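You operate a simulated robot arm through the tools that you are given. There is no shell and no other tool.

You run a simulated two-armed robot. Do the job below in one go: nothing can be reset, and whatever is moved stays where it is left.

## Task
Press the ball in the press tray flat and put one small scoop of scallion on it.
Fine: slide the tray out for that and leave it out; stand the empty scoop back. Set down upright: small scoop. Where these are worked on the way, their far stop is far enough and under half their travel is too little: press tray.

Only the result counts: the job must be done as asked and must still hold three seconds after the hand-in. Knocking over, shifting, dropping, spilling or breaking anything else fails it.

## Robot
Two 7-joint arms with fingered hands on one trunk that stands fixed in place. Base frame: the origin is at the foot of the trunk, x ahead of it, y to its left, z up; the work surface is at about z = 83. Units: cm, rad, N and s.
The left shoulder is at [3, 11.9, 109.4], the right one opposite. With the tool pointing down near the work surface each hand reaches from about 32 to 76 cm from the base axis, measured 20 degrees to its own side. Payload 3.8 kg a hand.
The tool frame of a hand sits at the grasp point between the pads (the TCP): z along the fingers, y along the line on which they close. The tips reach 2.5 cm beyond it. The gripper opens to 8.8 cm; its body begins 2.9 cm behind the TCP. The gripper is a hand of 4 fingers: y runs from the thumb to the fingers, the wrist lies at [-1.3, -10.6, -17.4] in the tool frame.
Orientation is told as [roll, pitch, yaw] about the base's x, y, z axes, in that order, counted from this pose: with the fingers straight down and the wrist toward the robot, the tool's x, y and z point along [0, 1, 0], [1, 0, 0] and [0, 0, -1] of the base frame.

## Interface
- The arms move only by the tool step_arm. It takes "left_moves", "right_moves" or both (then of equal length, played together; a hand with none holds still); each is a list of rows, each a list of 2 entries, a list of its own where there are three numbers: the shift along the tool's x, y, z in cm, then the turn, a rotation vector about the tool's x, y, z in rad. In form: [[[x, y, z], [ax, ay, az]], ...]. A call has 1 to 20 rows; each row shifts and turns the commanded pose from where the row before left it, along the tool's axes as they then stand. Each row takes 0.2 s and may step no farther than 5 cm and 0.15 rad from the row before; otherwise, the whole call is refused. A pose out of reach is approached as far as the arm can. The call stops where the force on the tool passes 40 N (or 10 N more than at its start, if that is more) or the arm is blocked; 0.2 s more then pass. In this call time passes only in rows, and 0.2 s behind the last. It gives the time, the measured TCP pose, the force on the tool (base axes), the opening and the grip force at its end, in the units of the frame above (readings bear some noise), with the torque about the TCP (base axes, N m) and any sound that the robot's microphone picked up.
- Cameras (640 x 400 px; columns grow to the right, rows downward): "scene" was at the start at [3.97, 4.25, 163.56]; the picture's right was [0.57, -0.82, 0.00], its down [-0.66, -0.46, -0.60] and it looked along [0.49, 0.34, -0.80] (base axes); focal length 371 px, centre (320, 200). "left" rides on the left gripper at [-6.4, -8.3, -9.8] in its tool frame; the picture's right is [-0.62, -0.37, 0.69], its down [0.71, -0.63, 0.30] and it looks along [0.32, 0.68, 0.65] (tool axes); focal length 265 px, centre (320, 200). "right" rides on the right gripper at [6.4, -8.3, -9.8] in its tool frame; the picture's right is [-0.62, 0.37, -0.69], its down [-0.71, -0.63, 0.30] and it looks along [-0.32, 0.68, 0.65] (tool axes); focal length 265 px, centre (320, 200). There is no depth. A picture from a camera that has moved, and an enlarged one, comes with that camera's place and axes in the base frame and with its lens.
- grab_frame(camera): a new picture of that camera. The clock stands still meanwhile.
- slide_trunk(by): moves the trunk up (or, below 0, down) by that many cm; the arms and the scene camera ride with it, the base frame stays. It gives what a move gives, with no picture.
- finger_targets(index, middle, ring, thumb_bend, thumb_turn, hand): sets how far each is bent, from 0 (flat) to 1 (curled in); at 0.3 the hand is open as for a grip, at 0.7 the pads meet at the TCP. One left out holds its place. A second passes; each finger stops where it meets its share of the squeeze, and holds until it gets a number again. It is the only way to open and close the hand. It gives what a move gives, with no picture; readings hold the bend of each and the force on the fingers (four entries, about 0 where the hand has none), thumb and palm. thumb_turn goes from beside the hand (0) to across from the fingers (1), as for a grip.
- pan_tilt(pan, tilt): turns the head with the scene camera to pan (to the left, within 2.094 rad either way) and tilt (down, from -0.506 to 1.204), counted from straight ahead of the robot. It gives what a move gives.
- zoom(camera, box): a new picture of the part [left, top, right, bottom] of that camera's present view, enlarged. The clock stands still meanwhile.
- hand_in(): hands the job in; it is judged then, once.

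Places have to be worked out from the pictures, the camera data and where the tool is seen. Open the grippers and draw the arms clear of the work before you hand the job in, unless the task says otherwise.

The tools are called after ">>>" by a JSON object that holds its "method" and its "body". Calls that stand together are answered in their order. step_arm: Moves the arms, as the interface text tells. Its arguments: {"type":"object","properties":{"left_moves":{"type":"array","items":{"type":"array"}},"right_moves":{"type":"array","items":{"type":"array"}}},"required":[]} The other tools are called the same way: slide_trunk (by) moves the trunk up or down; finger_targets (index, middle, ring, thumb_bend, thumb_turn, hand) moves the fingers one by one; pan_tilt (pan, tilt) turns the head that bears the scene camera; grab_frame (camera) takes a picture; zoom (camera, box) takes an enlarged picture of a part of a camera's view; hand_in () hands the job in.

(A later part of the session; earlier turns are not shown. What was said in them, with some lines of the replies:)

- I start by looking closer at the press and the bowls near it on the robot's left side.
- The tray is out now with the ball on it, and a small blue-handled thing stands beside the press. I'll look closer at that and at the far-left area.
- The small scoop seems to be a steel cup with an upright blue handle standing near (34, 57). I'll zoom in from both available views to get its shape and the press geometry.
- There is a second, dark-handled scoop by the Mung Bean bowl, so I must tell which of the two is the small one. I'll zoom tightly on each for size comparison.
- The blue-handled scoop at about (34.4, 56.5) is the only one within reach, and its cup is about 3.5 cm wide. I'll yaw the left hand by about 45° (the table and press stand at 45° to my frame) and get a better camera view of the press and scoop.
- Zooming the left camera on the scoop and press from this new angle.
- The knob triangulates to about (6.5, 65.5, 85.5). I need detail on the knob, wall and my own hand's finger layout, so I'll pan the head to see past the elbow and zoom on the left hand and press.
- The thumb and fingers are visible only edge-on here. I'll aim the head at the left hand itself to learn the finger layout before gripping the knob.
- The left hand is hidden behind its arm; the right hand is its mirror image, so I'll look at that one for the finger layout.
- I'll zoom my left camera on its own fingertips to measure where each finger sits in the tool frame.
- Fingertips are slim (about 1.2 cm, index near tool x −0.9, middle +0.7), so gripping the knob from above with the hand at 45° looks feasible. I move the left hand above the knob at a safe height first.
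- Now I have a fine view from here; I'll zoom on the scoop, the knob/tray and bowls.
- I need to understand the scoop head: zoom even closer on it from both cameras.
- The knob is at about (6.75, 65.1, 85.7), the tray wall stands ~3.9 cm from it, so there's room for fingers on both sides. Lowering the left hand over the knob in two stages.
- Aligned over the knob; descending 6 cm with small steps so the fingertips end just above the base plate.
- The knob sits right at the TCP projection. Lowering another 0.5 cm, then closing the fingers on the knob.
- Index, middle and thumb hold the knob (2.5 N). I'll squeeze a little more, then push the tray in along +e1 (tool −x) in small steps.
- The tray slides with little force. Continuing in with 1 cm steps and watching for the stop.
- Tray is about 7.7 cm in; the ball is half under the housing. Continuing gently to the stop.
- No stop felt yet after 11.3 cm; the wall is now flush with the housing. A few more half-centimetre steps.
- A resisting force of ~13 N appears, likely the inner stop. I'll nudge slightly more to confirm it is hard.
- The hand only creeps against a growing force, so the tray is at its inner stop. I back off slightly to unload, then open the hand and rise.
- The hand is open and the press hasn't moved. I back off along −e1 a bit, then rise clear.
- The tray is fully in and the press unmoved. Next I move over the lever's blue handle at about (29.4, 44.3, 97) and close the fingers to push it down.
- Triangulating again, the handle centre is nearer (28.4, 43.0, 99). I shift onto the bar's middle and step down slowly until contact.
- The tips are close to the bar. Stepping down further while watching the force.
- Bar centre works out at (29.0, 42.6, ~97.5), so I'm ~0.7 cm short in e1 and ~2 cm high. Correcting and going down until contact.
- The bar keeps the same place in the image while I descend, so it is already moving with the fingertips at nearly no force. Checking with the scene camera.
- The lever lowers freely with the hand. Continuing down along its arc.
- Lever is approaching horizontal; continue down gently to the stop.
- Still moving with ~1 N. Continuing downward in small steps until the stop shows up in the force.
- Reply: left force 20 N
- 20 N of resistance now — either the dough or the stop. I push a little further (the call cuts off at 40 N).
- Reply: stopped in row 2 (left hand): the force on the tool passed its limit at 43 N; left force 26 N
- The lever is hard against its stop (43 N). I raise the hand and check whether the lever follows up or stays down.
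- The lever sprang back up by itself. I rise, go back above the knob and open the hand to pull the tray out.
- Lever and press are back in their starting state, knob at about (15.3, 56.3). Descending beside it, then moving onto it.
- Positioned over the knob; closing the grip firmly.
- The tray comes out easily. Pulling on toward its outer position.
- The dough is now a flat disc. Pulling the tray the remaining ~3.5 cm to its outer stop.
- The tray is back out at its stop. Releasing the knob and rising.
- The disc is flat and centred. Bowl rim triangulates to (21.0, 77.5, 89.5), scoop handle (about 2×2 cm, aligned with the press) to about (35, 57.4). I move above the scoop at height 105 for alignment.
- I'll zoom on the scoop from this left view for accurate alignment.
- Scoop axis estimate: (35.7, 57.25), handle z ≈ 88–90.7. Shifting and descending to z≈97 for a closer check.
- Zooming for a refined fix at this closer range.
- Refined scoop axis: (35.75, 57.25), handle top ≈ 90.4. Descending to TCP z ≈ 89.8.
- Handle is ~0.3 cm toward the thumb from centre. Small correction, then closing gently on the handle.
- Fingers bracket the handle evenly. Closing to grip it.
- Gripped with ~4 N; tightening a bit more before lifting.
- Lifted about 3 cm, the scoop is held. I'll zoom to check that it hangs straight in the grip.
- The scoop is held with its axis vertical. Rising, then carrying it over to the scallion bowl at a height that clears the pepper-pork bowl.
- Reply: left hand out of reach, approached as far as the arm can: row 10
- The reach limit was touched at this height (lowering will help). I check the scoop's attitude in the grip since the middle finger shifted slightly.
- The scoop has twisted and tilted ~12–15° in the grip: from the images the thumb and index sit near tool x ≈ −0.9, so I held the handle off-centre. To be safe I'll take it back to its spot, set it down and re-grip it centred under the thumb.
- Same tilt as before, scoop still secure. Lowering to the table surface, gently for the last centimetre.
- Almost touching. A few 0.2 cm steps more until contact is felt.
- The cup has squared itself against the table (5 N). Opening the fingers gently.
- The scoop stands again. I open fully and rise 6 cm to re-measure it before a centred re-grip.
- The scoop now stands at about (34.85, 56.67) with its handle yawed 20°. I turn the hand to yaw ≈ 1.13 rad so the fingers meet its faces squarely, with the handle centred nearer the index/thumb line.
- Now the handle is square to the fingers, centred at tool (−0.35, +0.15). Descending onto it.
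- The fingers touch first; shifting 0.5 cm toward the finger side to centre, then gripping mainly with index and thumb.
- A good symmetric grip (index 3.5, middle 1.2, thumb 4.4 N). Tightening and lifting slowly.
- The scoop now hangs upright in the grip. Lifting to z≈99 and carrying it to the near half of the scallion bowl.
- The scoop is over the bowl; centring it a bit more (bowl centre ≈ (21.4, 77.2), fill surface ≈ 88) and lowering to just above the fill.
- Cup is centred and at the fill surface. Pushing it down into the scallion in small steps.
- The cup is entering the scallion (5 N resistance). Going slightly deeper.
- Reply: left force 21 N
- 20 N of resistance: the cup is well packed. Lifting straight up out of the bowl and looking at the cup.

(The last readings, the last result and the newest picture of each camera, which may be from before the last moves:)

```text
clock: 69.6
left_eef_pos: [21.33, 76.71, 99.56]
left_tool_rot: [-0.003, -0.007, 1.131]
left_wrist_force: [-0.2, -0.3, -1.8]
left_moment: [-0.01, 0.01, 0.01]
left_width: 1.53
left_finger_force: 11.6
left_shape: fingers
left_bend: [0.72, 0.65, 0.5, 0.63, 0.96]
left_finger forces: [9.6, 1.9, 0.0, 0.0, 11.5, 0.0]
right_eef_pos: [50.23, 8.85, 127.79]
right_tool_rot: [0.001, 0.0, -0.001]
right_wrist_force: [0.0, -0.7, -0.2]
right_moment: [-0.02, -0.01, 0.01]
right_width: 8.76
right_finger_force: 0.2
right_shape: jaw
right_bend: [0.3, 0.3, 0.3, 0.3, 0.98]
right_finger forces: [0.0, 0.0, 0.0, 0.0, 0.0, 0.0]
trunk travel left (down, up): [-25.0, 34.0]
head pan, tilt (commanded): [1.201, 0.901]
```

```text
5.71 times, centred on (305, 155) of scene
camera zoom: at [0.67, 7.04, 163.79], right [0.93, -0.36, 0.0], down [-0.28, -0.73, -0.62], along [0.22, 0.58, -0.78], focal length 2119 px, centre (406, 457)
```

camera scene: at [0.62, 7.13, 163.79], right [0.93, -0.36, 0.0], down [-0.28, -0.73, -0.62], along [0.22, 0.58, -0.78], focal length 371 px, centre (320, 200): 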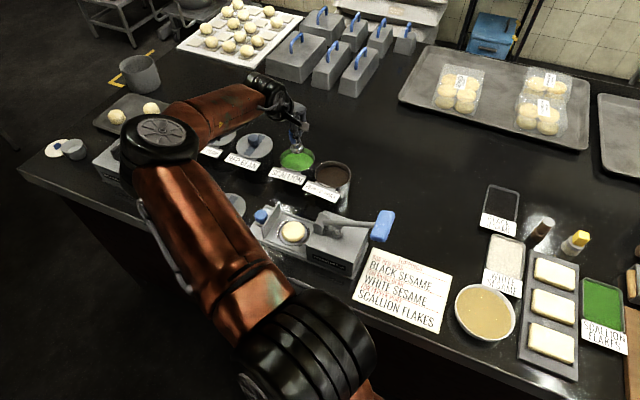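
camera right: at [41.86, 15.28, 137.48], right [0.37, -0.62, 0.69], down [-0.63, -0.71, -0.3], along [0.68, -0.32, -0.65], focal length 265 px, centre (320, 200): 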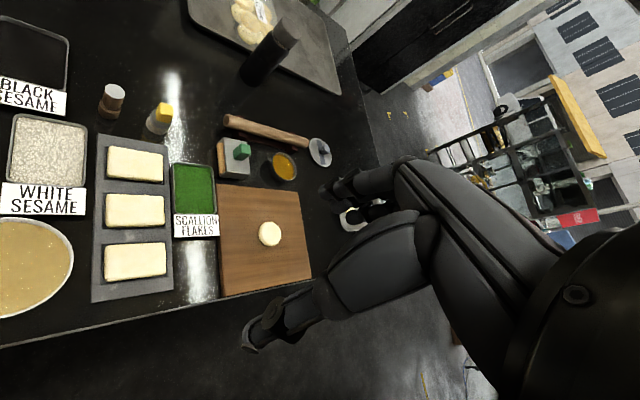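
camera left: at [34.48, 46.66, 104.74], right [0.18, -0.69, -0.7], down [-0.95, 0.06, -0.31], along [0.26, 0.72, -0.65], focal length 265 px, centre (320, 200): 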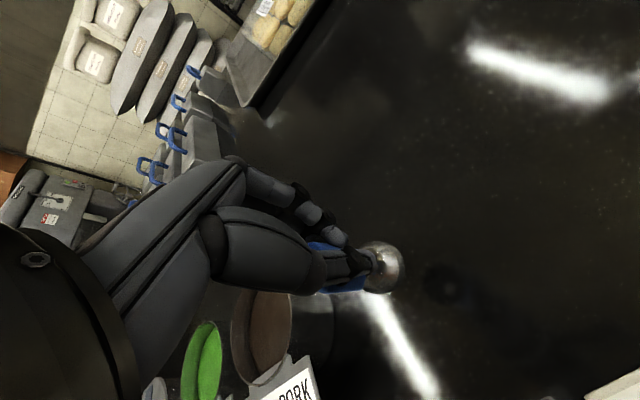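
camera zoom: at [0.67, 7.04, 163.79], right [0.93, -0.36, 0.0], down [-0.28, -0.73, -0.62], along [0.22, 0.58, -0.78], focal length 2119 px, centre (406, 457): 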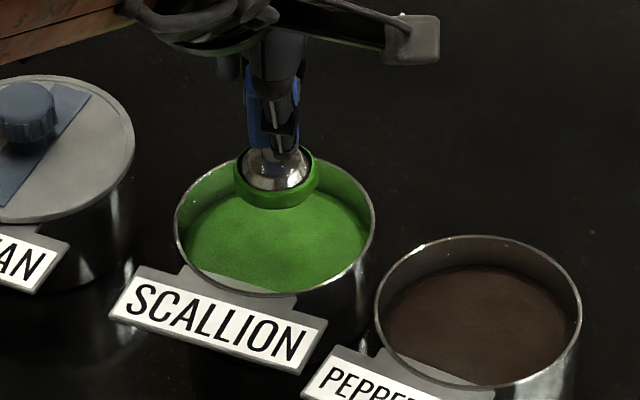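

The scoop carries a green load around its cup. Carrying it level at this height to above the pressed disc at about (13.2, 57.5).

>>> {"method": "step_arm", "body": {"left_moves": [[[-0.07, -2.55, 0], [0, 0, 0]], [[-0.07, -2.55, 0], [0, 0, 0]], [[-0.07, -2.55, 0], [0, 0, 0]], [[-0.07, -2.55, 0], [0, 0, 0]], [[-0.07, -2.55, 0], [0, 0, 0]], [[-0.07, -2.55, 0], [0, 0, 0]], [[-0.04, -2.55, 0], [0, 0, 0]], [[-0.04, -2.55, 0], [0, 0, 0]]]}}

>>> {"method": "grab_frame", "body": {"camera": "left"}}

>>> {"method": "zoom", "body": {"camera": "scene", "box": [220, 130, 380, 280]}}

```text
clock: 71.4
left_eef_pos: [13.15, 58.26, 99.47]
left_tool_rot: [-0.004, -0.009, 1.131]
left_wrist_force: [0.2, 0.8, -0.4]
left_moment: [0.0, 0.01, 0.02]
left_width: 1.52
left_finger_force: 11.3
left_shape: fingers
left_bend: [0.72, 0.66, 0.5, 0.63, 0.96]
left_finger forces: [9.5, 1.8, 0.1, 0.1, 11.4, 0.0]
right_eef_pos: [50.12, 8.85, 127.79]
right_tool_rot: [0.001, -0.001, 0.0]
right_wrist_force: [-0.1, 0.4, 0.8]
right_moment: [0.03, 0.01, -0.02]
right_width: 8.76
right_finger_force: 0.0
right_shape: jaw
right_bend: [0.3, 0.3, 0.3, 0.3, 0.98]
right_finger forces: [0.0, 0.0, 0.1, 0.0, 0.0, 0.0]
trunk travel left (down, up): [-25.0, 34.0]
head pan, tilt (commanded): [1.201, 0.901]
```

```text
taken
camera left: at [15.37, 47.83, 109.26], right [0.41, -0.59, -0.69], down [-0.91, -0.26, -0.31], along [0.0, 0.76, -0.65], focal length 265 px, centre (320, 200)
```

left: 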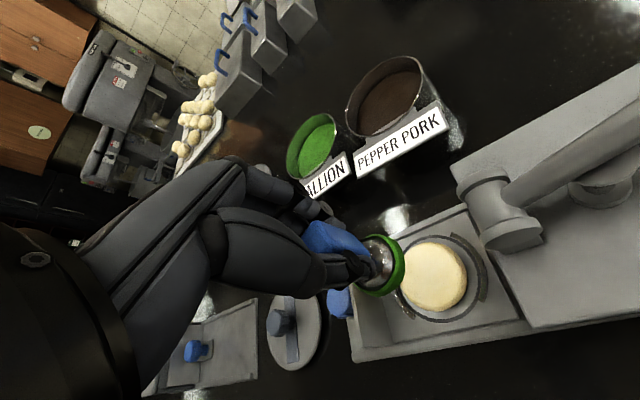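

```text
2.67 times, centred on (300, 205) of scene
camera zoom: at [0.64, 7.02, 163.8], right [0.93, -0.36, 0.0], down [-0.28, -0.73, -0.62], along [0.22, 0.58, -0.78], focal length 989 px, centre (373, 187)
```

zoom: 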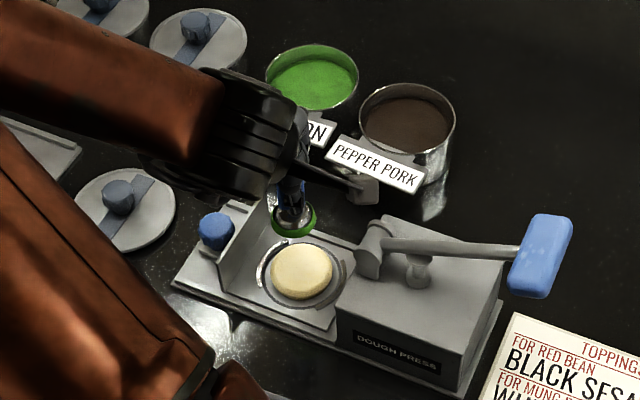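

Aligned over the disc (disc centre in tool frame ≈ (−0.5, −0.4), same as the cup). Lowering toward it.

>>> {"method": "step_arm", "body": {"left_moves": [[[0, 0, 2.0], [0, 0, 0]], [[0, 0, 2.0], [0, 0, 0]], [[0, 0, 1.2], [0, 0, 0]]]}}

>>> {"method": "zoom", "body": {"camera": "left", "box": [270, 180, 510, 340]}}

>>> {"method": "zoom", "body": {"camera": "scene", "box": [250, 180, 350, 260]}}

```text
clock: 72.2
left_eef_pos: [13.19, 58.25, 94.2]
left_tool_rot: [-0.002, -0.007, 1.131]
left_wrist_force: [-1.1, -0.2, 0.1]
left_moment: [0.01, 0.01, 0.02]
left_width: 1.5
left_finger_force: 12.0
left_shape: fingers
left_bend: [0.72, 0.66, 0.5, 0.63, 0.96]
left_finger forces: [9.5, 1.8, 0.0, 0.0, 11.3, 0.0]
right_eef_pos: [50.13, 8.8, 127.75]
right_tool_rot: [-0.001, -0.001, -0.001]
right_wrist_force: [0.4, -0.4, 0.5]
right_moment: [-0.02, 0.0, 0.04]
right_width: 8.77
right_finger_force: 0.1
right_shape: jaw
right_bend: [0.3, 0.3, 0.3, 0.3, 0.98]
right_finger forces: [0.0, 0.0, 0.0, 0.0, 0.2, 0.0]
trunk travel left (down, up): [-25.0, 34.0]
head pan, tilt (commanded): [1.201, 0.901]
```

```text
2.50 times, centred on (390, 260) of left
camera zoom: at [15.45, 47.89, 103.99], right [0.41, -0.59, -0.69], down [-0.91, -0.26, -0.31], along [0.0, 0.76, -0.65], focal length 664 px, centre (145, 50)
```

zoom: 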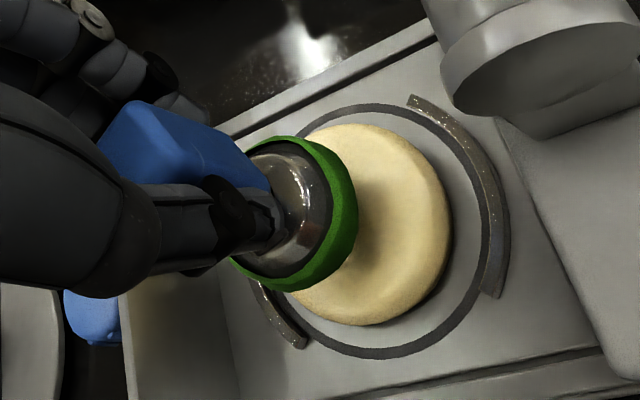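

```text
5.00 times, centred on (300, 220) of scene
camera zoom: at [0.66, 7.1, 163.79], right [0.93, -0.36, 0.0], down [-0.28, -0.73, -0.62], along [0.22, 0.58, -0.78], focal length 1854 px, centre (420, 100)
```

zoom: 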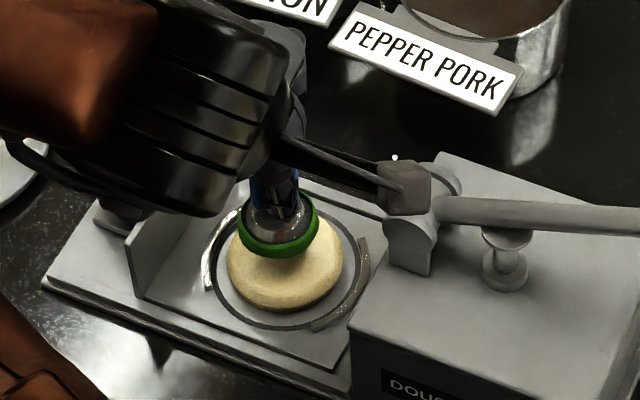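

The load ring hangs ~2 cm above the disc, slightly off-centre. I shift by about (0.3, −0.6) and lower until close to contact.

>>> {"method": "step_arm", "body": {"left_moves": [[[-0.53, -0.41, 0.4], [0, 0, 0]], [[0, 0, 0.5], [0, 0, 0]], [[0, 0, 0.4], [0, 0, 0]]]}}

>>> {"method": "zoom", "body": {"camera": "left", "box": [270, 180, 510, 340]}}

>>> {"method": "zoom", "body": {"camera": "scene", "box": [250, 180, 350, 260]}}

```text
clock: 73.0
left_eef_pos: [13.45, 57.63, 92.85]
left_tool_rot: [-0.003, -0.007, 1.131]
left_wrist_force: [0.0, 0.2, -0.8]
left_moment: [0.02, -0.03, -0.03]
left_width: 1.54
left_finger_force: 11.8
left_shape: fingers
left_bend: [0.72, 0.66, 0.5, 0.63, 0.96]
left_finger forces: [9.4, 1.7, 0.0, 0.0, 11.4, 0.0]
right_eef_pos: [50.14, 8.93, 127.71]
right_tool_rot: [0.0, 0.001, 0.0]
right_wrist_force: [0.4, -0.2, 0.4]
right_moment: [-0.02, 0.0, 0.0]
right_width: 8.76
right_finger_force: 0.1
right_shape: jaw
right_bend: [0.3, 0.3, 0.3, 0.3, 0.98]
right_finger forces: [0.0, 0.0, 0.1, 0.0, 0.0, 0.0]
trunk travel left (down, up): [-25.0, 34.0]
head pan, tilt (commanded): [1.201, 0.901]
```

```text
2.50 times, centred on (390, 260) of left
camera zoom: at [15.77, 47.27, 102.7], right [0.41, -0.59, -0.69], down [-0.91, -0.26, -0.31], along [0.0, 0.76, -0.65], focal length 664 px, centre (145, 50)
```

zoom: 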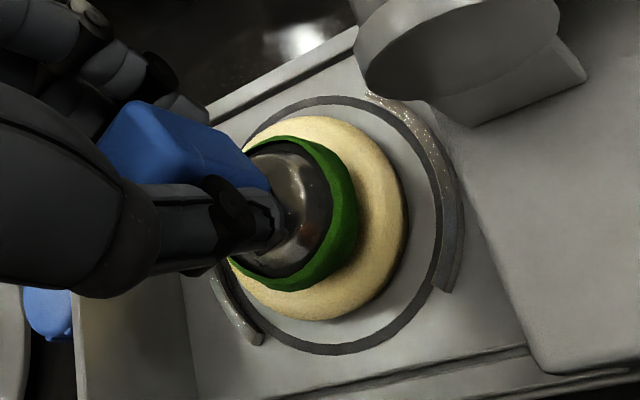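

```text
5.00 times, centred on (300, 220) of scene
camera zoom: at [0.68, 7.09, 163.79], right [0.93, -0.36, 0.0], down [-0.28, -0.73, -0.62], along [0.22, 0.58, -0.78], focal length 1854 px, centre (420, 100)
```

zoom: 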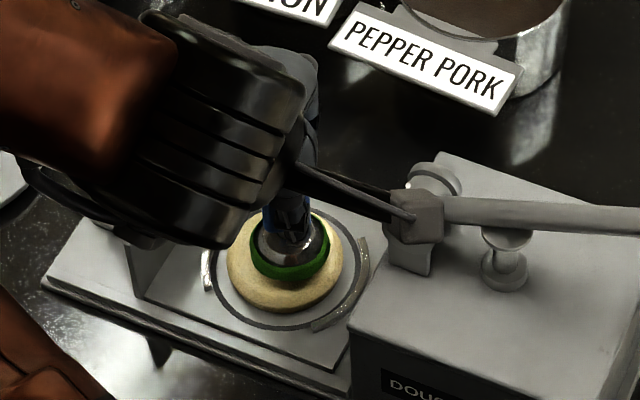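

Well centred now. Lowering in 0.3 cm steps to touch the disc.

>>> {"method": "step_arm", "body": {"left_moves": [[[0, 0, 0.3], [0, 0, 0]], [[0, 0, 0.3], [0, 0, 0]], [[0, 0, 0.2], [0, 0, 0]]]}}

>>> {"method": "zoom", "body": {"camera": "left", "box": [270, 180, 510, 340]}}

>>> {"method": "zoom", "body": {"camera": "scene", "box": [250, 180, 350, 260]}}

```text
clock: 73.8
left_eef_pos: [13.43, 57.56, 92.09]
left_tool_rot: [-0.004, -0.007, 1.131]
left_wrist_force: [0.2, 0.0, -0.3]
left_moment: [0.01, 0.0, 0.0]
left_width: 1.53
left_finger_force: 11.6
left_shape: fingers
left_bend: [0.72, 0.66, 0.5, 0.63, 0.96]
left_finger forces: [9.5, 1.8, 0.0, 0.0, 11.3, 0.1]
right_eef_pos: [50.12, 8.85, 127.68]
right_tool_rot: [0.0, -0.001, -0.001]
right_wrist_force: [1.1, -0.1, 0.2]
right_moment: [0.02, -0.01, 0.0]
right_width: 8.73
right_finger_force: 0.0
right_shape: jaw
right_bend: [0.3, 0.3, 0.3, 0.3, 0.98]
right_finger forces: [0.1, 0.0, 0.1, 0.0, 0.0, 0.1]
trunk travel left (down, up): [-25.0, 34.0]
head pan, tilt (commanded): [1.201, 0.901]
```

```text
2.50 times, centred on (390, 260) of left
camera zoom: at [15.75, 47.28, 101.95], right [0.41, -0.59, -0.69], down [-0.91, -0.26, -0.31], along [0.0, 0.76, -0.65], focal length 664 px, centre (145, 50)
```

zoom: 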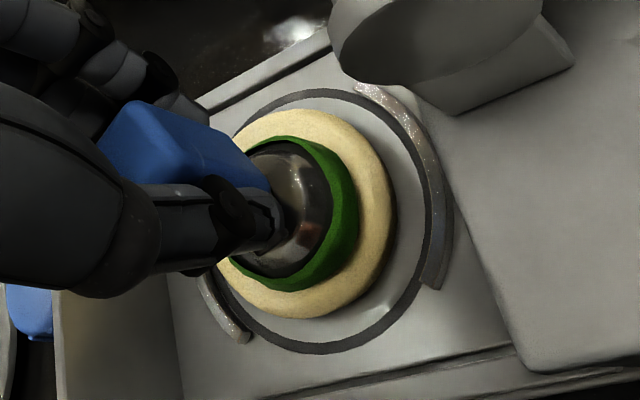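

```text
5.00 times, centred on (300, 220) of scene
camera zoom: at [0.67, 7.08, 163.79], right [0.93, -0.36, 0.0], down [-0.28, -0.73, -0.62], along [0.22, 0.58, -0.78], focal length 1854 px, centre (420, 100)
```

zoom: 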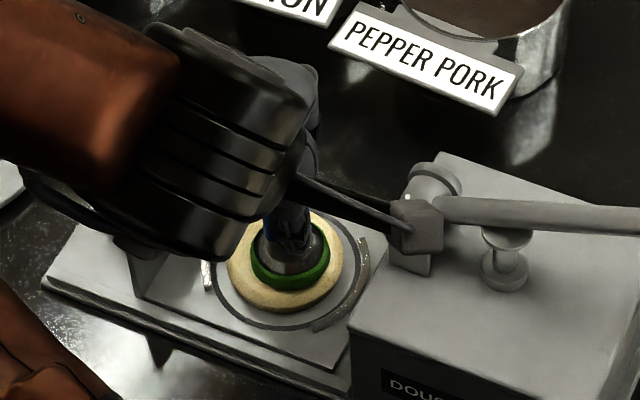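

Centred and just above the dough. Continuing in 0.2 cm steps until a contact force shows.

>>> {"method": "step_arm", "body": {"left_moves": [[[0, 0, 0.2], [0, 0, 0]], [[0, 0, 0.2], [0, 0, 0]], [[0, 0, 0.2], [0, 0, 0]]]}}

>>> {"method": "zoom", "body": {"camera": "left", "box": [270, 180, 510, 340]}}

```text
clock: 74.6
left_eef_pos: [13.55, 57.56, 91.7]
left_tool_rot: [-0.003, -0.012, 1.129]
left_wrist_force: [-0.8, 1.1, 15.9]
left_moment: [-0.1, -0.03, 0.01]
left_width: 1.49
left_finger_force: 13.4
left_shape: fingers
left_bend: [0.72, 0.66, 0.5, 0.63, 0.96]
left_finger forces: [10.9, 2.5, 0.1, 0.1, 12.7, 0.1]
right_eef_pos: [50.15, 8.85, 127.95]
right_tool_rot: [0.002, -0.001, 0.002]
right_wrist_force: [-1.4, 0.5, 0.5]
right_moment: [0.04, 0.0, -0.02]
right_width: 8.74
right_finger_force: 0.2
right_shape: jaw
right_bend: [0.3, 0.3, 0.3, 0.3, 0.98]
right_finger forces: [0.1, 0.0, 0.0, 0.0, 0.1, 0.0]
trunk travel left (down, up): [-25.0, 34.0]
head pan, tilt (commanded): [1.201, 0.901]
```

```text
2.50 times, centred on (390, 260) of left
camera zoom: at [15.75, 47.23, 101.48], right [0.41, -0.59, -0.7], down [-0.91, -0.26, -0.31], along [0.0, 0.76, -0.65], focal length 664 px, centre (145, 50)
```

zoom: 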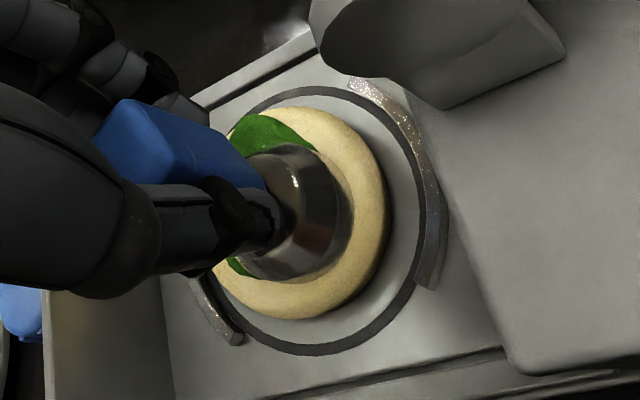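

On contact the ring left the cup and a green patch now lies on the disc. Lifting straight up and inspecting.

>>> {"method": "step_arm", "body": {"left_moves": [[[0, 0, -0.4], [0, 0, 0]], [[0, 0, -0.8], [0, 0, 0]], [[0, 0, -1.5], [0, 0, 0]], [[0, 0, -2.5], [0, 0, 0]], [[0, 0, -3], [0, 0, 0]]]}}

>>> {"method": "zoom", "body": {"camera": "left", "box": [270, 180, 510, 340]}}

>>> {"method": "zoom", "body": {"camera": "scene", "box": [250, 170, 350, 260]}}

```text
clock: 75.8
left_eef_pos: [13.37, 57.56, 99.74]
left_tool_rot: [-0.004, -0.006, 1.13]
left_wrist_force: [-0.1, -0.7, -1.3]
left_moment: [0.0, -0.03, 0.01]
left_width: 1.52
left_finger_force: 10.8
left_shape: fingers
left_bend: [0.72, 0.66, 0.5, 0.63, 0.96]
left_finger forces: [9.4, 1.7, 0.0, 0.1, 11.3, 0.1]
right_eef_pos: [50.27, 8.73, 127.67]
right_tool_rot: [0.001, 0.0, 0.0]
right_wrist_force: [1.3, -0.1, 0.0]
right_moment: [0.02, 0.0, 0.03]
right_width: 8.79
right_finger_force: 0.1
right_shape: jaw
right_bend: [0.3, 0.3, 0.3, 0.3, 0.98]
right_finger forces: [0.0, 0.1, 0.0, 0.0, 0.0, 0.0]
trunk travel left (down, up): [-25.0, 34.0]
head pan, tilt (commanded): [1.201, 0.901]
```

```text
2.50 times, centred on (390, 260) of left
camera zoom: at [15.69, 47.17, 109.65], right [0.41, -0.59, -0.69], down [-0.91, -0.26, -0.31], along [0.0, 0.76, -0.65], focal length 664 px, centre (145, 50)
```

zoom: 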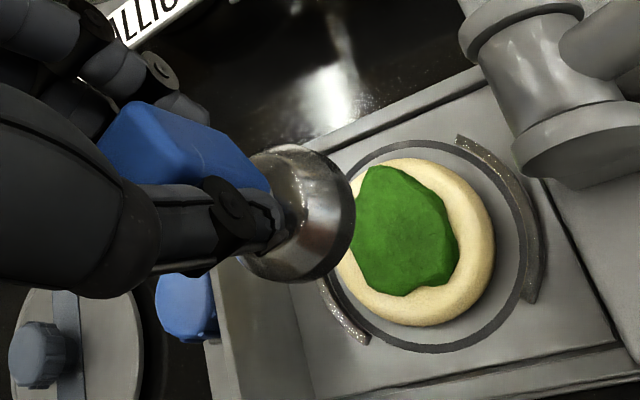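

```text
4.44 times, centred on (300, 215) of scene
camera zoom: at [0.7, 6.96, 163.8], right [0.93, -0.36, 0.0], down [-0.28, -0.73, -0.62], along [0.22, 0.58, -0.78], focal length 1648 px, centre (409, 133)
```

zoom: 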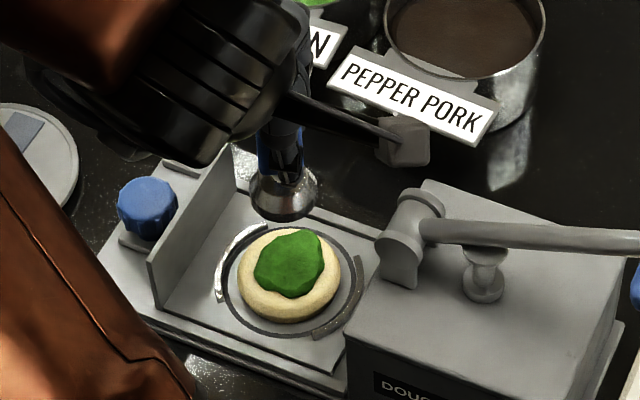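

The scallion sits on the flattened disc and the scoop is empty. Now I carry the scoop back high over the press corner to its original spot and turn it back to its original heading.

>>> {"method": "step_arm", "body": {"left_moves": [[[0, 0, -3.5], [0, 0, 0]], [[-3.36, 1.635, 0], [0, 0, 0]], [[-3.36, 1.635, 0], [0, 0, 0]], [[-3.36, 1.635, 0], [0, 0, 0]], [[-3.36, 1.635, 0], [0, 0, 0]], [[-3.36, 1.635, 0], [0, 0, 0]], [[-3.36, 1.635, 0], [0, 0, 0]], [[0, 0, 0], [0, 0, 0.115]], [[0, 0, 0], [0, 0, 0.115]], [[0, 0, 0], [0, 0, 0.115]]]}}

>>> {"method": "zoom", "body": {"camera": "left", "box": [270, 180, 430, 310]}}

>>> {"method": "grab_frame", "body": {"camera": "scene"}}

```text
clock: 78.0
left_eef_pos: [35.81, 57.88, 103.33]
left_tool_rot: [0.001, -0.01, 0.783]
left_wrist_force: [-0.4, -0.2, -0.3]
left_moment: [0.01, -0.01, 0.02]
left_width: 1.5
left_finger_force: 10.8
left_shape: fingers
left_bend: [0.72, 0.66, 0.5, 0.63, 0.96]
left_finger forces: [9.2, 1.7, 0.1, 0.0, 10.9, 0.1]
right_eef_pos: [50.29, 9.03, 127.72]
right_tool_rot: [-0.001, 0.0, 0.001]
right_wrist_force: [-0.2, 1.1, 0.6]
right_moment: [-0.01, 0.01, -0.01]
right_width: 8.75
right_finger_force: 0.1
right_shape: jaw
right_bend: [0.3, 0.3, 0.3, 0.3, 0.98]
right_finger forces: [0.0, 0.0, 0.0, 0.0, 0.0, 0.0]
trunk travel left (down, up): [-25.0, 34.0]
head pan, tilt (commanded): [1.201, 0.901]
```

```text
3.08 times, centred on (350, 245) of left
camera zoom: at [34.48, 47.37, 113.17], right [0.18, -0.69, -0.7], down [-0.95, 0.06, -0.31], along [0.26, 0.72, -0.65], focal length 817 px, centre (228, 62)
```

zoom: 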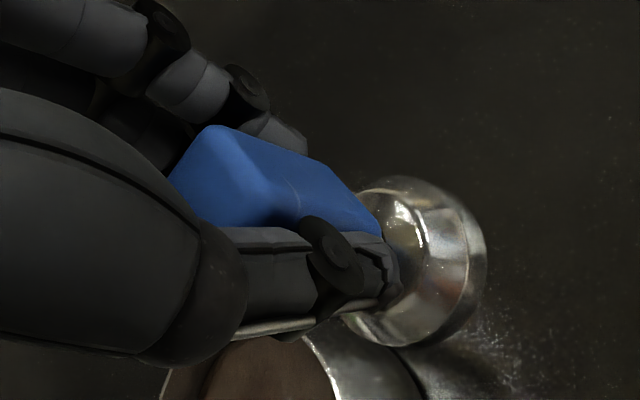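

```text
taken
camera scene: at [0.65, 7.08, 163.79], right [0.93, -0.36, 0.0], down [-0.28, -0.73, -0.62], along [0.22, 0.58, -0.78], focal length 371 px, centre (320, 200)
```

scene: 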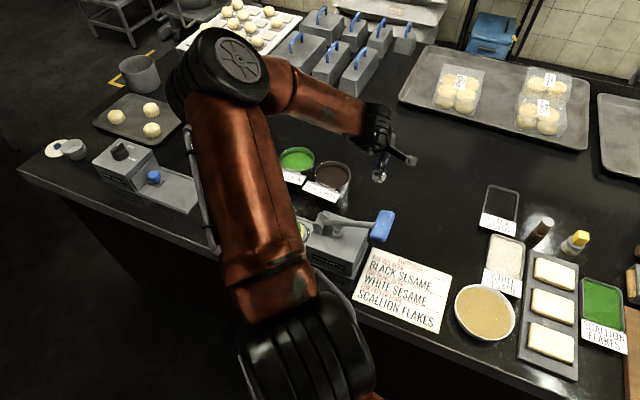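

Scoop clean and upright above its spot. Descending, with slow final steps.

>>> {"method": "step_arm", "body": {"left_moves": [[[0, 0, 4.0], [0, 0, 0]], [[0, 0, 4.0], [0, 0, 0]], [[0, 0, 3.0], [0, 0, 0]], [[0, 0, 1.6], [0, 0, 0]], [[0, 0, 0.4], [0, 0, 0]]]}}

>>> {"method": "zoom", "body": {"camera": "left", "box": [270, 180, 430, 310]}}

>>> {"method": "zoom", "body": {"camera": "scene", "box": [320, 130, 460, 240]}}

```text
clock: 79.2
left_eef_pos: [36.04, 58.0, 90.36]
left_tool_rot: [0.001, -0.008, 0.784]
left_wrist_force: [1.0, 0.7, 0.2]
left_moment: [0.01, 0.04, -0.04]
left_width: 1.5
left_finger_force: 10.6
left_shape: fingers
left_bend: [0.72, 0.66, 0.5, 0.63, 0.96]
left_finger forces: [9.4, 1.7, 0.1, 0.0, 10.8, 0.0]
right_eef_pos: [50.31, 8.92, 127.68]
right_tool_rot: [0.0, -0.002, 0.002]
right_wrist_force: [0.1, 0.2, 0.7]
right_moment: [0.0, 0.04, -0.03]
right_width: 8.75
right_finger_force: 0.0
right_shape: jaw
right_bend: [0.3, 0.3, 0.3, 0.3, 0.98]
right_finger forces: [0.0, 0.0, 0.0, 0.1, 0.0, 0.0]
trunk travel left (down, up): [-25.0, 34.0]
head pan, tilt (commanded): [1.201, 0.901]
```

```text
3.08 times, centred on (350, 245) of left
camera zoom: at [34.61, 47.42, 100.14], right [0.18, -0.69, -0.7], down [-0.95, 0.06, -0.31], along [0.26, 0.72, -0.65], focal length 817 px, centre (228, 62)
```

zoom: 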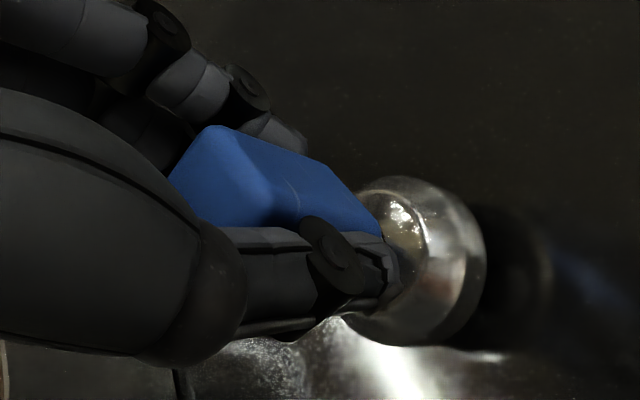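

```text
3.64 times, centred on (390, 185) of scene
camera zoom: at [0.68, 7.07, 163.8], right [0.93, -0.36, 0.0], down [-0.28, -0.73, -0.62], along [0.22, 0.58, -0.78], focal length 1348 px, centre (66, 254)
```

zoom: 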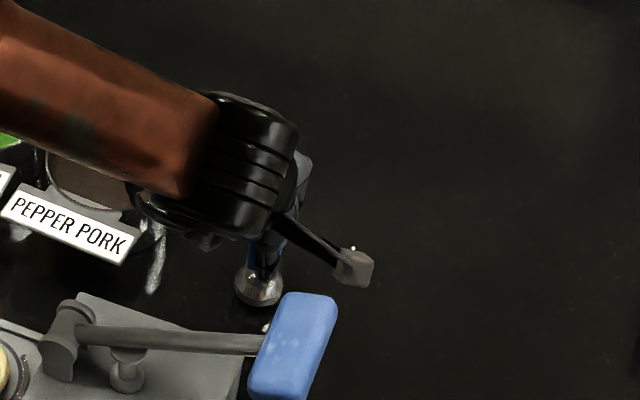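

Slightly beyond the original spot by ~0.5 cm; I shift back and lower onto the table until contact.

>>> {"method": "step_arm", "body": {"left_moves": [[[-0.14, -0.55, 0], [0, 0, 0]], [[0, 0, 0.3], [0, 0, 0]], [[0, 0, 0.2], [0, 0, 0]], [[0, 0, 0.2], [0, 0, 0]]]}}

>>> {"method": "zoom", "body": {"camera": "left", "box": [270, 180, 430, 310]}}

```text
clock: 80.2
left_eef_pos: [35.69, 57.54, 89.66]
left_tool_rot: [0.0, -0.008, 0.787]
left_wrist_force: [0.5, -0.3, -0.2]
left_moment: [0.03, -0.01, -0.01]
left_width: 1.5
left_finger_force: 10.9
left_shape: fingers
left_bend: [0.72, 0.66, 0.5, 0.63, 0.96]
left_finger forces: [9.2, 1.8, 0.1, 0.0, 10.7, 0.0]
right_eef_pos: [50.26, 8.94, 127.67]
right_tool_rot: [-0.001, 0.001, -0.001]
right_wrist_force: [-0.9, 0.3, 0.4]
right_moment: [0.0, -0.03, 0.0]
right_width: 8.76
right_finger_force: 0.2
right_shape: jaw
right_bend: [0.3, 0.3, 0.3, 0.3, 0.98]
right_finger forces: [0.0, 0.0, 0.0, 0.0, 0.1, 0.1]
trunk travel left (down, up): [-25.0, 34.0]
head pan, tilt (commanded): [1.201, 0.901]
```

```text
3.08 times, centred on (350, 245) of left
camera zoom: at [34.32, 46.95, 99.44], right [0.18, -0.7, -0.7], down [-0.95, 0.06, -0.31], along [0.26, 0.72, -0.65], focal length 817 px, centre (228, 62)
```

zoom: 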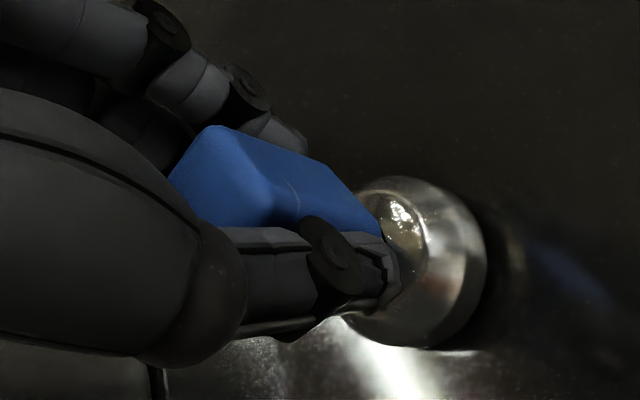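

No contact force yet at TCP 89.66; stepping down 0.1–0.15 cm at a time.

>>> {"method": "step_arm", "body": {"left_moves": [[[0, 0, 0.15], [0, 0, 0]], [[0, 0, 0.15], [0, 0, 0]]]}}

>>> {"method": "zoom", "body": {"camera": "left", "box": [270, 180, 430, 310]}}

```text
clock: 80.8
left_eef_pos: [35.7, 57.44, 89.42]
left_tool_rot: [-0.001, -0.008, 0.786]
left_wrist_force: [0.1, -0.6, -1.3]
left_moment: [0.01, -0.04, 0.02]
left_width: 1.5
left_finger_force: 11.2
left_shape: fingers
left_bend: [0.72, 0.66, 0.5, 0.63, 0.96]
left_finger forces: [9.1, 1.7, 0.0, 0.1, 10.8, 0.0]
right_eef_pos: [50.19, 8.93, 127.72]
right_tool_rot: [0.0, -0.001, 0.001]
right_wrist_force: [-1.2, 0.5, 0.2]
right_moment: [-0.01, 0.0, -0.03]
right_width: 8.78
right_finger_force: 0.1
right_shape: jaw
right_bend: [0.3, 0.3, 0.3, 0.3, 0.98]
right_finger forces: [0.0, 0.0, 0.0, 0.0, 0.0, 0.0]
trunk travel left (down, up): [-25.0, 34.0]
head pan, tilt (commanded): [1.201, 0.901]
```

```text
3.08 times, centred on (350, 245) of left
camera zoom: at [34.31, 46.94, 99.14], right [0.18, -0.7, -0.7], down [-0.95, 0.06, -0.31], along [0.26, 0.72, -0.65], focal length 817 px, centre (228, 62)
```

zoom: 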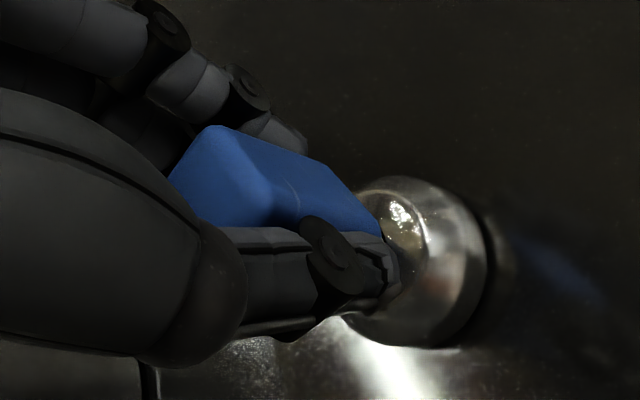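

Still free (the scoop was pushed up a touch in the grip earlier). Continuing slowly.

>>> {"method": "step_arm", "body": {"left_moves": [[[0, 0, 0.12], [0, 0, 0]], [[0, 0, 0.12], [0, 0, 0]]]}}

>>> {"method": "step_arm", "body": {"left_moves": [[[0, 0, 0.12], [0, 0, 0]]]}}

>>> {"method": "zoom", "body": {"camera": "left", "box": [270, 180, 430, 310]}}

```text
clock: 81.4
left_eef_pos: [35.57, 57.6, 89.11]
left_tool_rot: [0.0, -0.008, 0.783]
left_wrist_force: [-0.1, 0.1, -0.5]
left_moment: [-0.03, -0.02, -0.01]
left_width: 1.49
left_finger_force: 10.7
left_shape: fingers
left_bend: [0.72, 0.66, 0.5, 0.63, 0.96]
left_finger forces: [9.3, 1.6, 0.0, 0.1, 10.8, 0.0]
right_eef_pos: [50.33, 8.76, 127.67]
right_tool_rot: [0.0, -0.001, 0.0]
right_wrist_force: [-0.9, 0.8, 0.4]
right_moment: [0.0, -0.04, -0.02]
right_width: 8.74
right_finger_force: 0.1
right_shape: jaw
right_bend: [0.3, 0.3, 0.3, 0.3, 0.98]
right_finger forces: [0.0, 0.1, 0.0, 0.0, 0.1, 0.0]
trunk travel left (down, up): [-25.0, 34.0]
head pan, tilt (commanded): [1.201, 0.901]
```

```text
clock: 81.8
left_eef_pos: [35.67, 57.49, 89.01]
left_tool_rot: [0.0, -0.012, 0.786]
left_wrist_force: [0.7, 0.4, 3.2]
left_moment: [-0.02, 0.02, 0.0]
left_width: 1.47
left_finger_force: 11.5
left_shape: fingers
left_bend: [0.72, 0.66, 0.5, 0.63, 0.96]
left_finger forces: [9.7, 1.8, 0.1, 0.1, 10.9, 0.1]
right_eef_pos: [50.13, 8.91, 127.78]
right_tool_rot: [0.001, 0.001, 0.0]
right_wrist_force: [-0.2, -0.4, 0.6]
right_moment: [0.01, -0.01, 0.01]
right_width: 8.76
right_finger_force: 0.1
right_shape: jaw
right_bend: [0.3, 0.3, 0.3, 0.3, 0.98]
right_finger forces: [0.0, 0.1, 0.0, 0.1, 0.0, 0.0]
trunk travel left (down, up): [-25.0, 34.0]
head pan, tilt (commanded): [1.201, 0.901]
```

```text
3.08 times, centred on (350, 245) of left
camera zoom: at [34.31, 46.96, 98.83], right [0.18, -0.69, -0.7], down [-0.95, 0.06, -0.31], along [0.26, 0.72, -0.65], focal length 817 px, centre (228, 62)
```

zoom: 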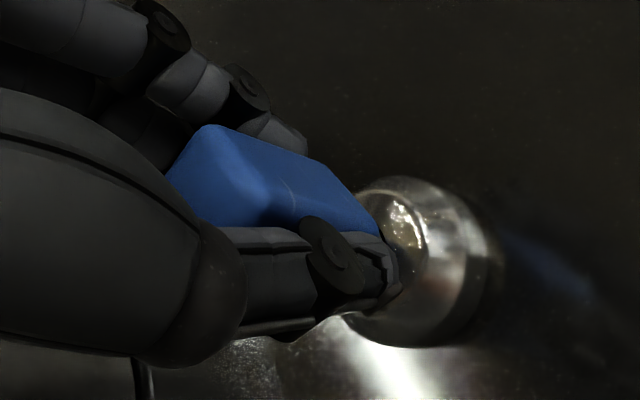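

Contact at 3 N: the scoop stands on the table. Releasing in stages.

>>> {"method": "finger_targets", "body": {"hand": "left", "index": 0.62, "middle": 0.62, "ring": 0.5, "thumb_bend": 0.62}}

>>> {"method": "finger_targets", "body": {"hand": "left", "index": 0.52, "middle": 0.52, "ring": 0.5, "thumb_bend": 0.52}}

>>> {"method": "finger_targets", "body": {"hand": "left", "index": 0.3, "middle": 0.3, "ring": 0.3, "thumb_bend": 0.3}}

>>> {"method": "grab_frame", "body": {"camera": "left"}}

```text
clock: 82.8
left_eef_pos: [35.7, 57.38, 89.02]
left_tool_rot: [0.0, -0.009, 0.785]
left_wrist_force: [-0.7, -0.8, 0.8]
left_moment: [-0.03, -0.03, -0.02]
left_width: 1.88
left_finger_force: 1.0
left_shape: fingers
left_bend: [0.61, 0.62, 0.5, 0.6, 0.97]
left_finger forces: [0.8, 0.1, 0.1, 0.1, 1.4, 0.1]
right_eef_pos: [50.26, 8.92, 127.71]
right_tool_rot: [0.0, -0.001, 0.0]
right_wrist_force: [0.7, 0.7, -0.2]
right_moment: [-0.02, -0.01, 0.01]
right_width: 8.77
right_finger_force: 0.1
right_shape: jaw
right_bend: [0.3, 0.3, 0.3, 0.3, 0.98]
right_finger forces: [0.0, 0.0, 0.0, 0.0, 0.0, 0.0]
trunk travel left (down, up): [-25.0, 34.0]
head pan, tilt (commanded): [1.201, 0.901]
```

```text
clock: 83.8
left_eef_pos: [35.66, 57.44, 88.95]
left_tool_rot: [0.001, -0.008, 0.785]
left_wrist_force: [-0.2, 0.7, -0.1]
left_moment: [-0.01, -0.02, -0.02]
left_width: 3.67
left_finger_force: 0.1
left_shape: fingers
left_bend: [0.52, 0.52, 0.5, 0.52, 0.97]
left_finger forces: [0.0, 0.0, 0.1, 0.0, 0.0, 0.0]
right_eef_pos: [50.25, 8.93, 127.56]
right_tool_rot: [-0.001, 0.001, 0.0]
right_wrist_force: [-0.1, 0.4, 0.0]
right_moment: [0.03, -0.02, -0.02]
right_width: 8.79
right_finger_force: 0.0
right_shape: jaw
right_bend: [0.3, 0.3, 0.3, 0.3, 0.98]
right_finger forces: [0.0, 0.0, 0.0, 0.1, 0.0, 0.0]
trunk travel left (down, up): [-25.0, 34.0]
head pan, tilt (commanded): [1.201, 0.901]
```

```text
clock: 84.8
left_eef_pos: [35.63, 57.42, 88.87]
left_tool_rot: [-0.001, -0.008, 0.785]
left_wrist_force: [-0.9, 0.2, -0.5]
left_moment: [0.02, 0.0, 0.01]
left_width: 8.4
left_finger_force: 0.1
left_shape: fingers
left_bend: [0.3, 0.3, 0.3, 0.3, 0.97]
left_finger forces: [0.1, 0.1, 0.0, 0.0, 0.0, 0.0]
right_eef_pos: [50.25, 8.75, 127.68]
right_tool_rot: [0.001, 0.001, -0.002]
right_wrist_force: [-0.8, 0.6, 0.8]
right_moment: [0.0, -0.03, -0.03]
right_width: 8.75
right_finger_force: 0.1
right_shape: jaw
right_bend: [0.3, 0.3, 0.3, 0.3, 0.98]
right_finger forces: [0.1, 0.1, 0.0, 0.0, 0.0, 0.1]
trunk travel left (down, up): [-25.0, 34.0]
head pan, tilt (commanded): [1.201, 0.901]
```

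```text
taken
camera left: at [34.31, 46.96, 98.79], right [0.18, -0.69, -0.7], down [-0.95, 0.06, -0.31], along [0.26, 0.72, -0.65], focal length 265 px, centre (320, 200)
```

left: 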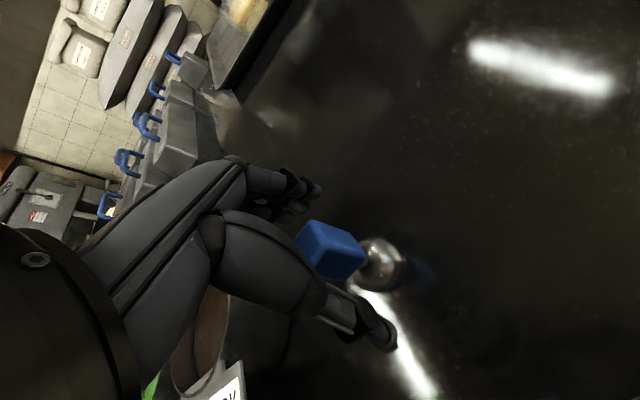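

The scoop stands free and upright. Raising the hand straight up and clear.

>>> {"method": "step_arm", "body": {"left_moves": [[[0, 0, -1.5], [0, 0, 0]], [[0, 0, -3], [0, 0, 0]], [[0, 0, -4.5], [0, 0, 0]], [[0, 0, -4.8], [0, 0, 0]], [[0, 0, -4.8], [0, 0, 0]], [[0, 0, -4.8], [0, 0, 0]], [[0, 0, -4.8], [0, 0, 0]]]}}

>>> {"method": "grab_frame", "body": {"camera": "left"}}

>>> {"method": "grab_frame", "body": {"camera": "scene"}}

```text
clock: 86.4
left_eef_pos: [35.4, 57.26, 117.26]
left_tool_rot: [-0.001, -0.01, 0.786]
left_wrist_force: [-0.1, 0.5, 0.1]
left_moment: [0.03, 0.02, 0.03]
left_width: 8.44
left_finger_force: 0.1
left_shape: fingers
left_bend: [0.3, 0.3, 0.3, 0.3, 0.97]
left_finger forces: [0.1, 0.1, 0.0, 0.0, 0.0, 0.0]
right_eef_pos: [50.18, 8.97, 127.7]
right_tool_rot: [0.001, 0.001, -0.001]
right_wrist_force: [0.0, -0.2, 0.4]
right_moment: [0.01, 0.0, -0.05]
right_width: 8.76
right_finger_force: 0.1
right_shape: jaw
right_bend: [0.3, 0.3, 0.3, 0.3, 0.98]
right_finger forces: [0.0, 0.0, 0.1, 0.0, 0.0, 0.0]
trunk travel left (down, up): [-25.0, 34.0]
head pan, tilt (commanded): [1.201, 0.901]
```

```text
taken
camera left: at [34.08, 46.83, 127.07], right [0.18, -0.7, -0.7], down [-0.95, 0.06, -0.31], along [0.26, 0.72, -0.65], focal length 265 px, centre (320, 200)
```

left: 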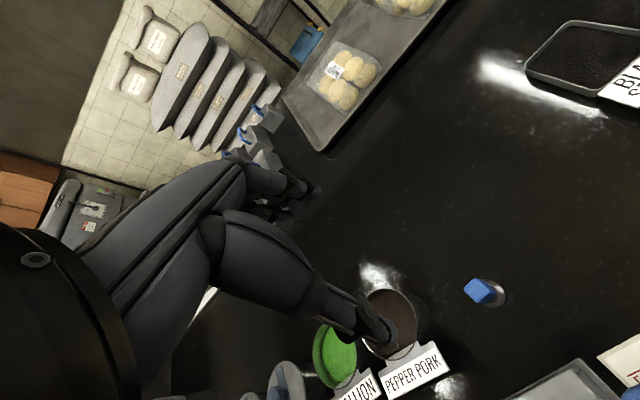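

```text
taken
camera scene: at [0.59, 7.04, 163.8], right [0.93, -0.36, 0.0], down [-0.28, -0.73, -0.62], along [0.23, 0.58, -0.78], focal length 371 px, centre (320, 200)
```

scene: 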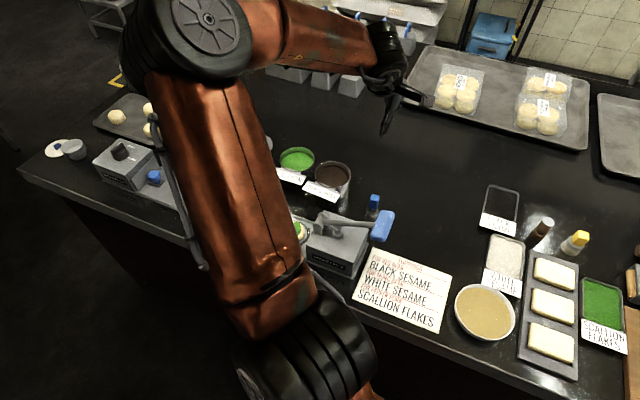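

The scoop is back in its place. Withdrawing the left arm to its starting pose so I can view everything.

>>> {"method": "step_arm", "body": {"left_moves": [[[0, 0, -3], [0, 0, 0]], [[-0.98, -3.43, -1.4], [0, 0, 0]], [[-0.98, -3.43, -1.4], [0, 0, 0]], [[-0.98, -3.43, -1.4], [0, 0, 0]], [[-0.98, -3.43, -1.4], [0, 0, 0]], [[-0.98, -3.43, -1.4], [0, 0, 0]], [[-0.98, -3.43, -1.4], [0, 0, 0]], [[0, 0, 0], [0, 0, 0.15]], [[0, 0, 0], [0, 0, 0.15]], [[0, 0, 0], [0, 0, 0.15]], [[0, 0, 0], [0, 0, 0.15]], [[0, 0, 0], [0, 0, 0.15]]]}}

>>> {"method": "grab_frame", "body": {"camera": "scene"}}

>>> {"method": "grab_frame", "body": {"camera": "left"}}

```text
clock: 89.0
left_eef_pos: [25.05, 38.63, 128.37]
left_tool_rot: [0.003, -0.007, 0.034]
left_wrist_force: [0.5, 0.5, 0.6]
left_moment: [-0.01, 0.01, 0.0]
left_width: 8.47
left_finger_force: 0.0
left_shape: fingers
left_bend: [0.3, 0.3, 0.3, 0.3, 0.97]
left_finger forces: [0.1, 0.0, 0.1, 0.0, 0.1, 0.0]
right_eef_pos: [50.22, 8.88, 127.63]
right_tool_rot: [0.0, -0.001, 0.002]
right_wrist_force: [0.4, -0.1, 0.4]
right_moment: [0.02, -0.02, 0.02]
right_width: 8.79
right_finger_force: 0.0
right_shape: jaw
right_bend: [0.3, 0.3, 0.3, 0.3, 0.98]
right_finger forces: [0.0, 0.0, 0.1, 0.1, 0.0, 0.0]
trunk travel left (down, up): [-25.0, 34.0]
head pan, tilt (commanded): [1.201, 0.901]
```

```text
taken
camera scene: at [0.68, 7.15, 163.79], right [0.93, -0.36, 0.0], down [-0.28, -0.73, -0.62], along [0.22, 0.58, -0.78], focal length 371 px, centre (320, 200)
```

scene: 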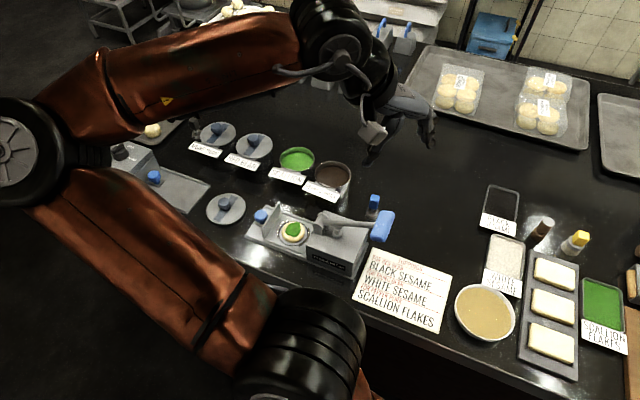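

```text
taken
camera left: at [16.89, 31.82, 138.18], right [-0.34, -0.63, -0.7], down [-0.65, 0.69, -0.31], along [0.68, 0.35, -0.65], focal length 265 px, centre (320, 200)
```

left: 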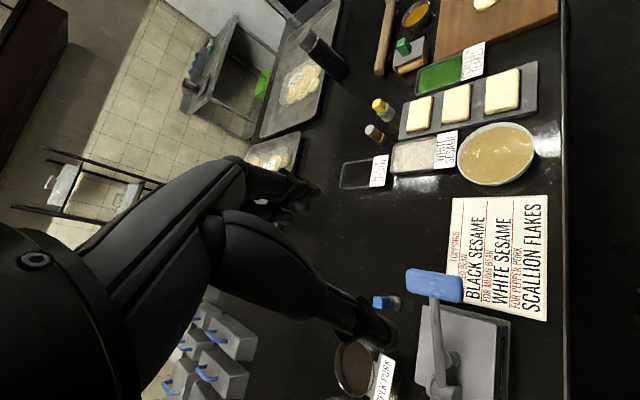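

A final close check of the tray, disc, scallion and scoop before handing in.

>>> {"method": "zoom", "body": {"camera": "scene", "box": [230, 170, 410, 290]}}

>>> {"method": "zoom", "body": {"camera": "scene", "box": [270, 205, 320, 255]}}

>>> {"method": "zoom", "body": {"camera": "scene", "box": [180, 110, 360, 230]}}

```text
3.33 times, centred on (320, 230) of scene
camera zoom: at [0.68, 7.15, 163.79], right [0.93, -0.36, 0.0], down [-0.28, -0.73, -0.62], along [0.22, 0.58, -0.78], focal length 1236 px, centre (320, 100)
```

zoom: 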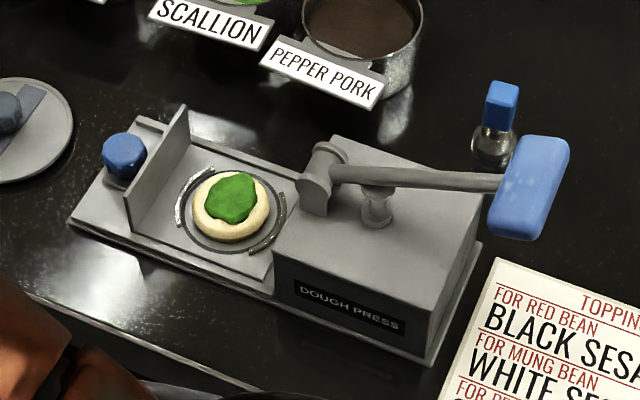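

```text
8.00 times, centred on (295, 230) of scene
camera zoom: at [0.68, 7.15, 163.79], right [0.93, -0.36, 0.0], down [-0.28, -0.73, -0.62], along [0.22, 0.58, -0.78], focal length 2966 px, centre (520, -40)
```

zoom: 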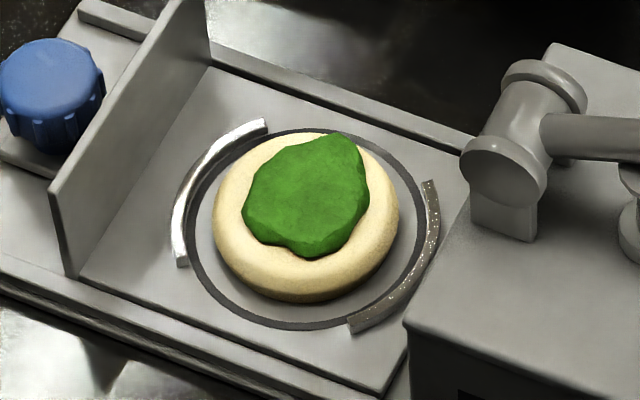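

```text
3.33 times, centred on (270, 170) of scene
camera zoom: at [0.68, 7.15, 163.79], right [0.93, -0.36, 0.0], down [-0.28, -0.73, -0.62], along [0.22, 0.58, -0.78], focal length 1236 px, centre (487, 300)
```

zoom: 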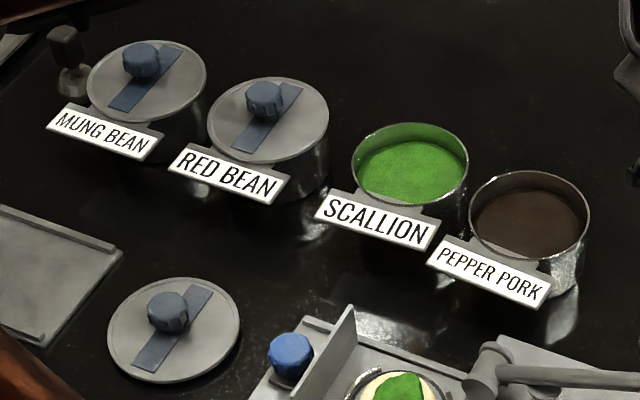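

Everything looks right: the disc is pressed flat with one scoop of scallion on it and the tray is out. The lever is up, the empty scoop stands upright in its place, nothing else has moved, and the hands are open and clear. Handing in.

>>> {"method": "hand_in", "body": {}}

```text
The job is handed in.
```

The ball in the press tray is pressed flat and has one small scoop of scallion on it. I handed the job in at about 89 s; no verdict came back from the hand-in.

- **Press:** I slid the tray in to its inner stop and pushed the lever down to its hard stop (43 N). The lever sprang back up by itself, and I pulled the tray back out to its outer stop, where it stays.
- **Scallion:** One scoop from the SCALLION bowl now sits on the disc, just off its centre. I saw no spill around the bowl or tray in the last pictures.
- **Scoop:** The empty blue-handled scoop stands upright within about 1 cm of where it stood. I gripped it off-centre the first time, so I set it down at its spot and took it again before scooping. There is a second, dark-handled scoop by the Mung Bean bowl, out of reach and about the same size. I took the blue one to be the small scoop.

Nothing else looked moved in the final pictures. Both hands are open and clear of the work.
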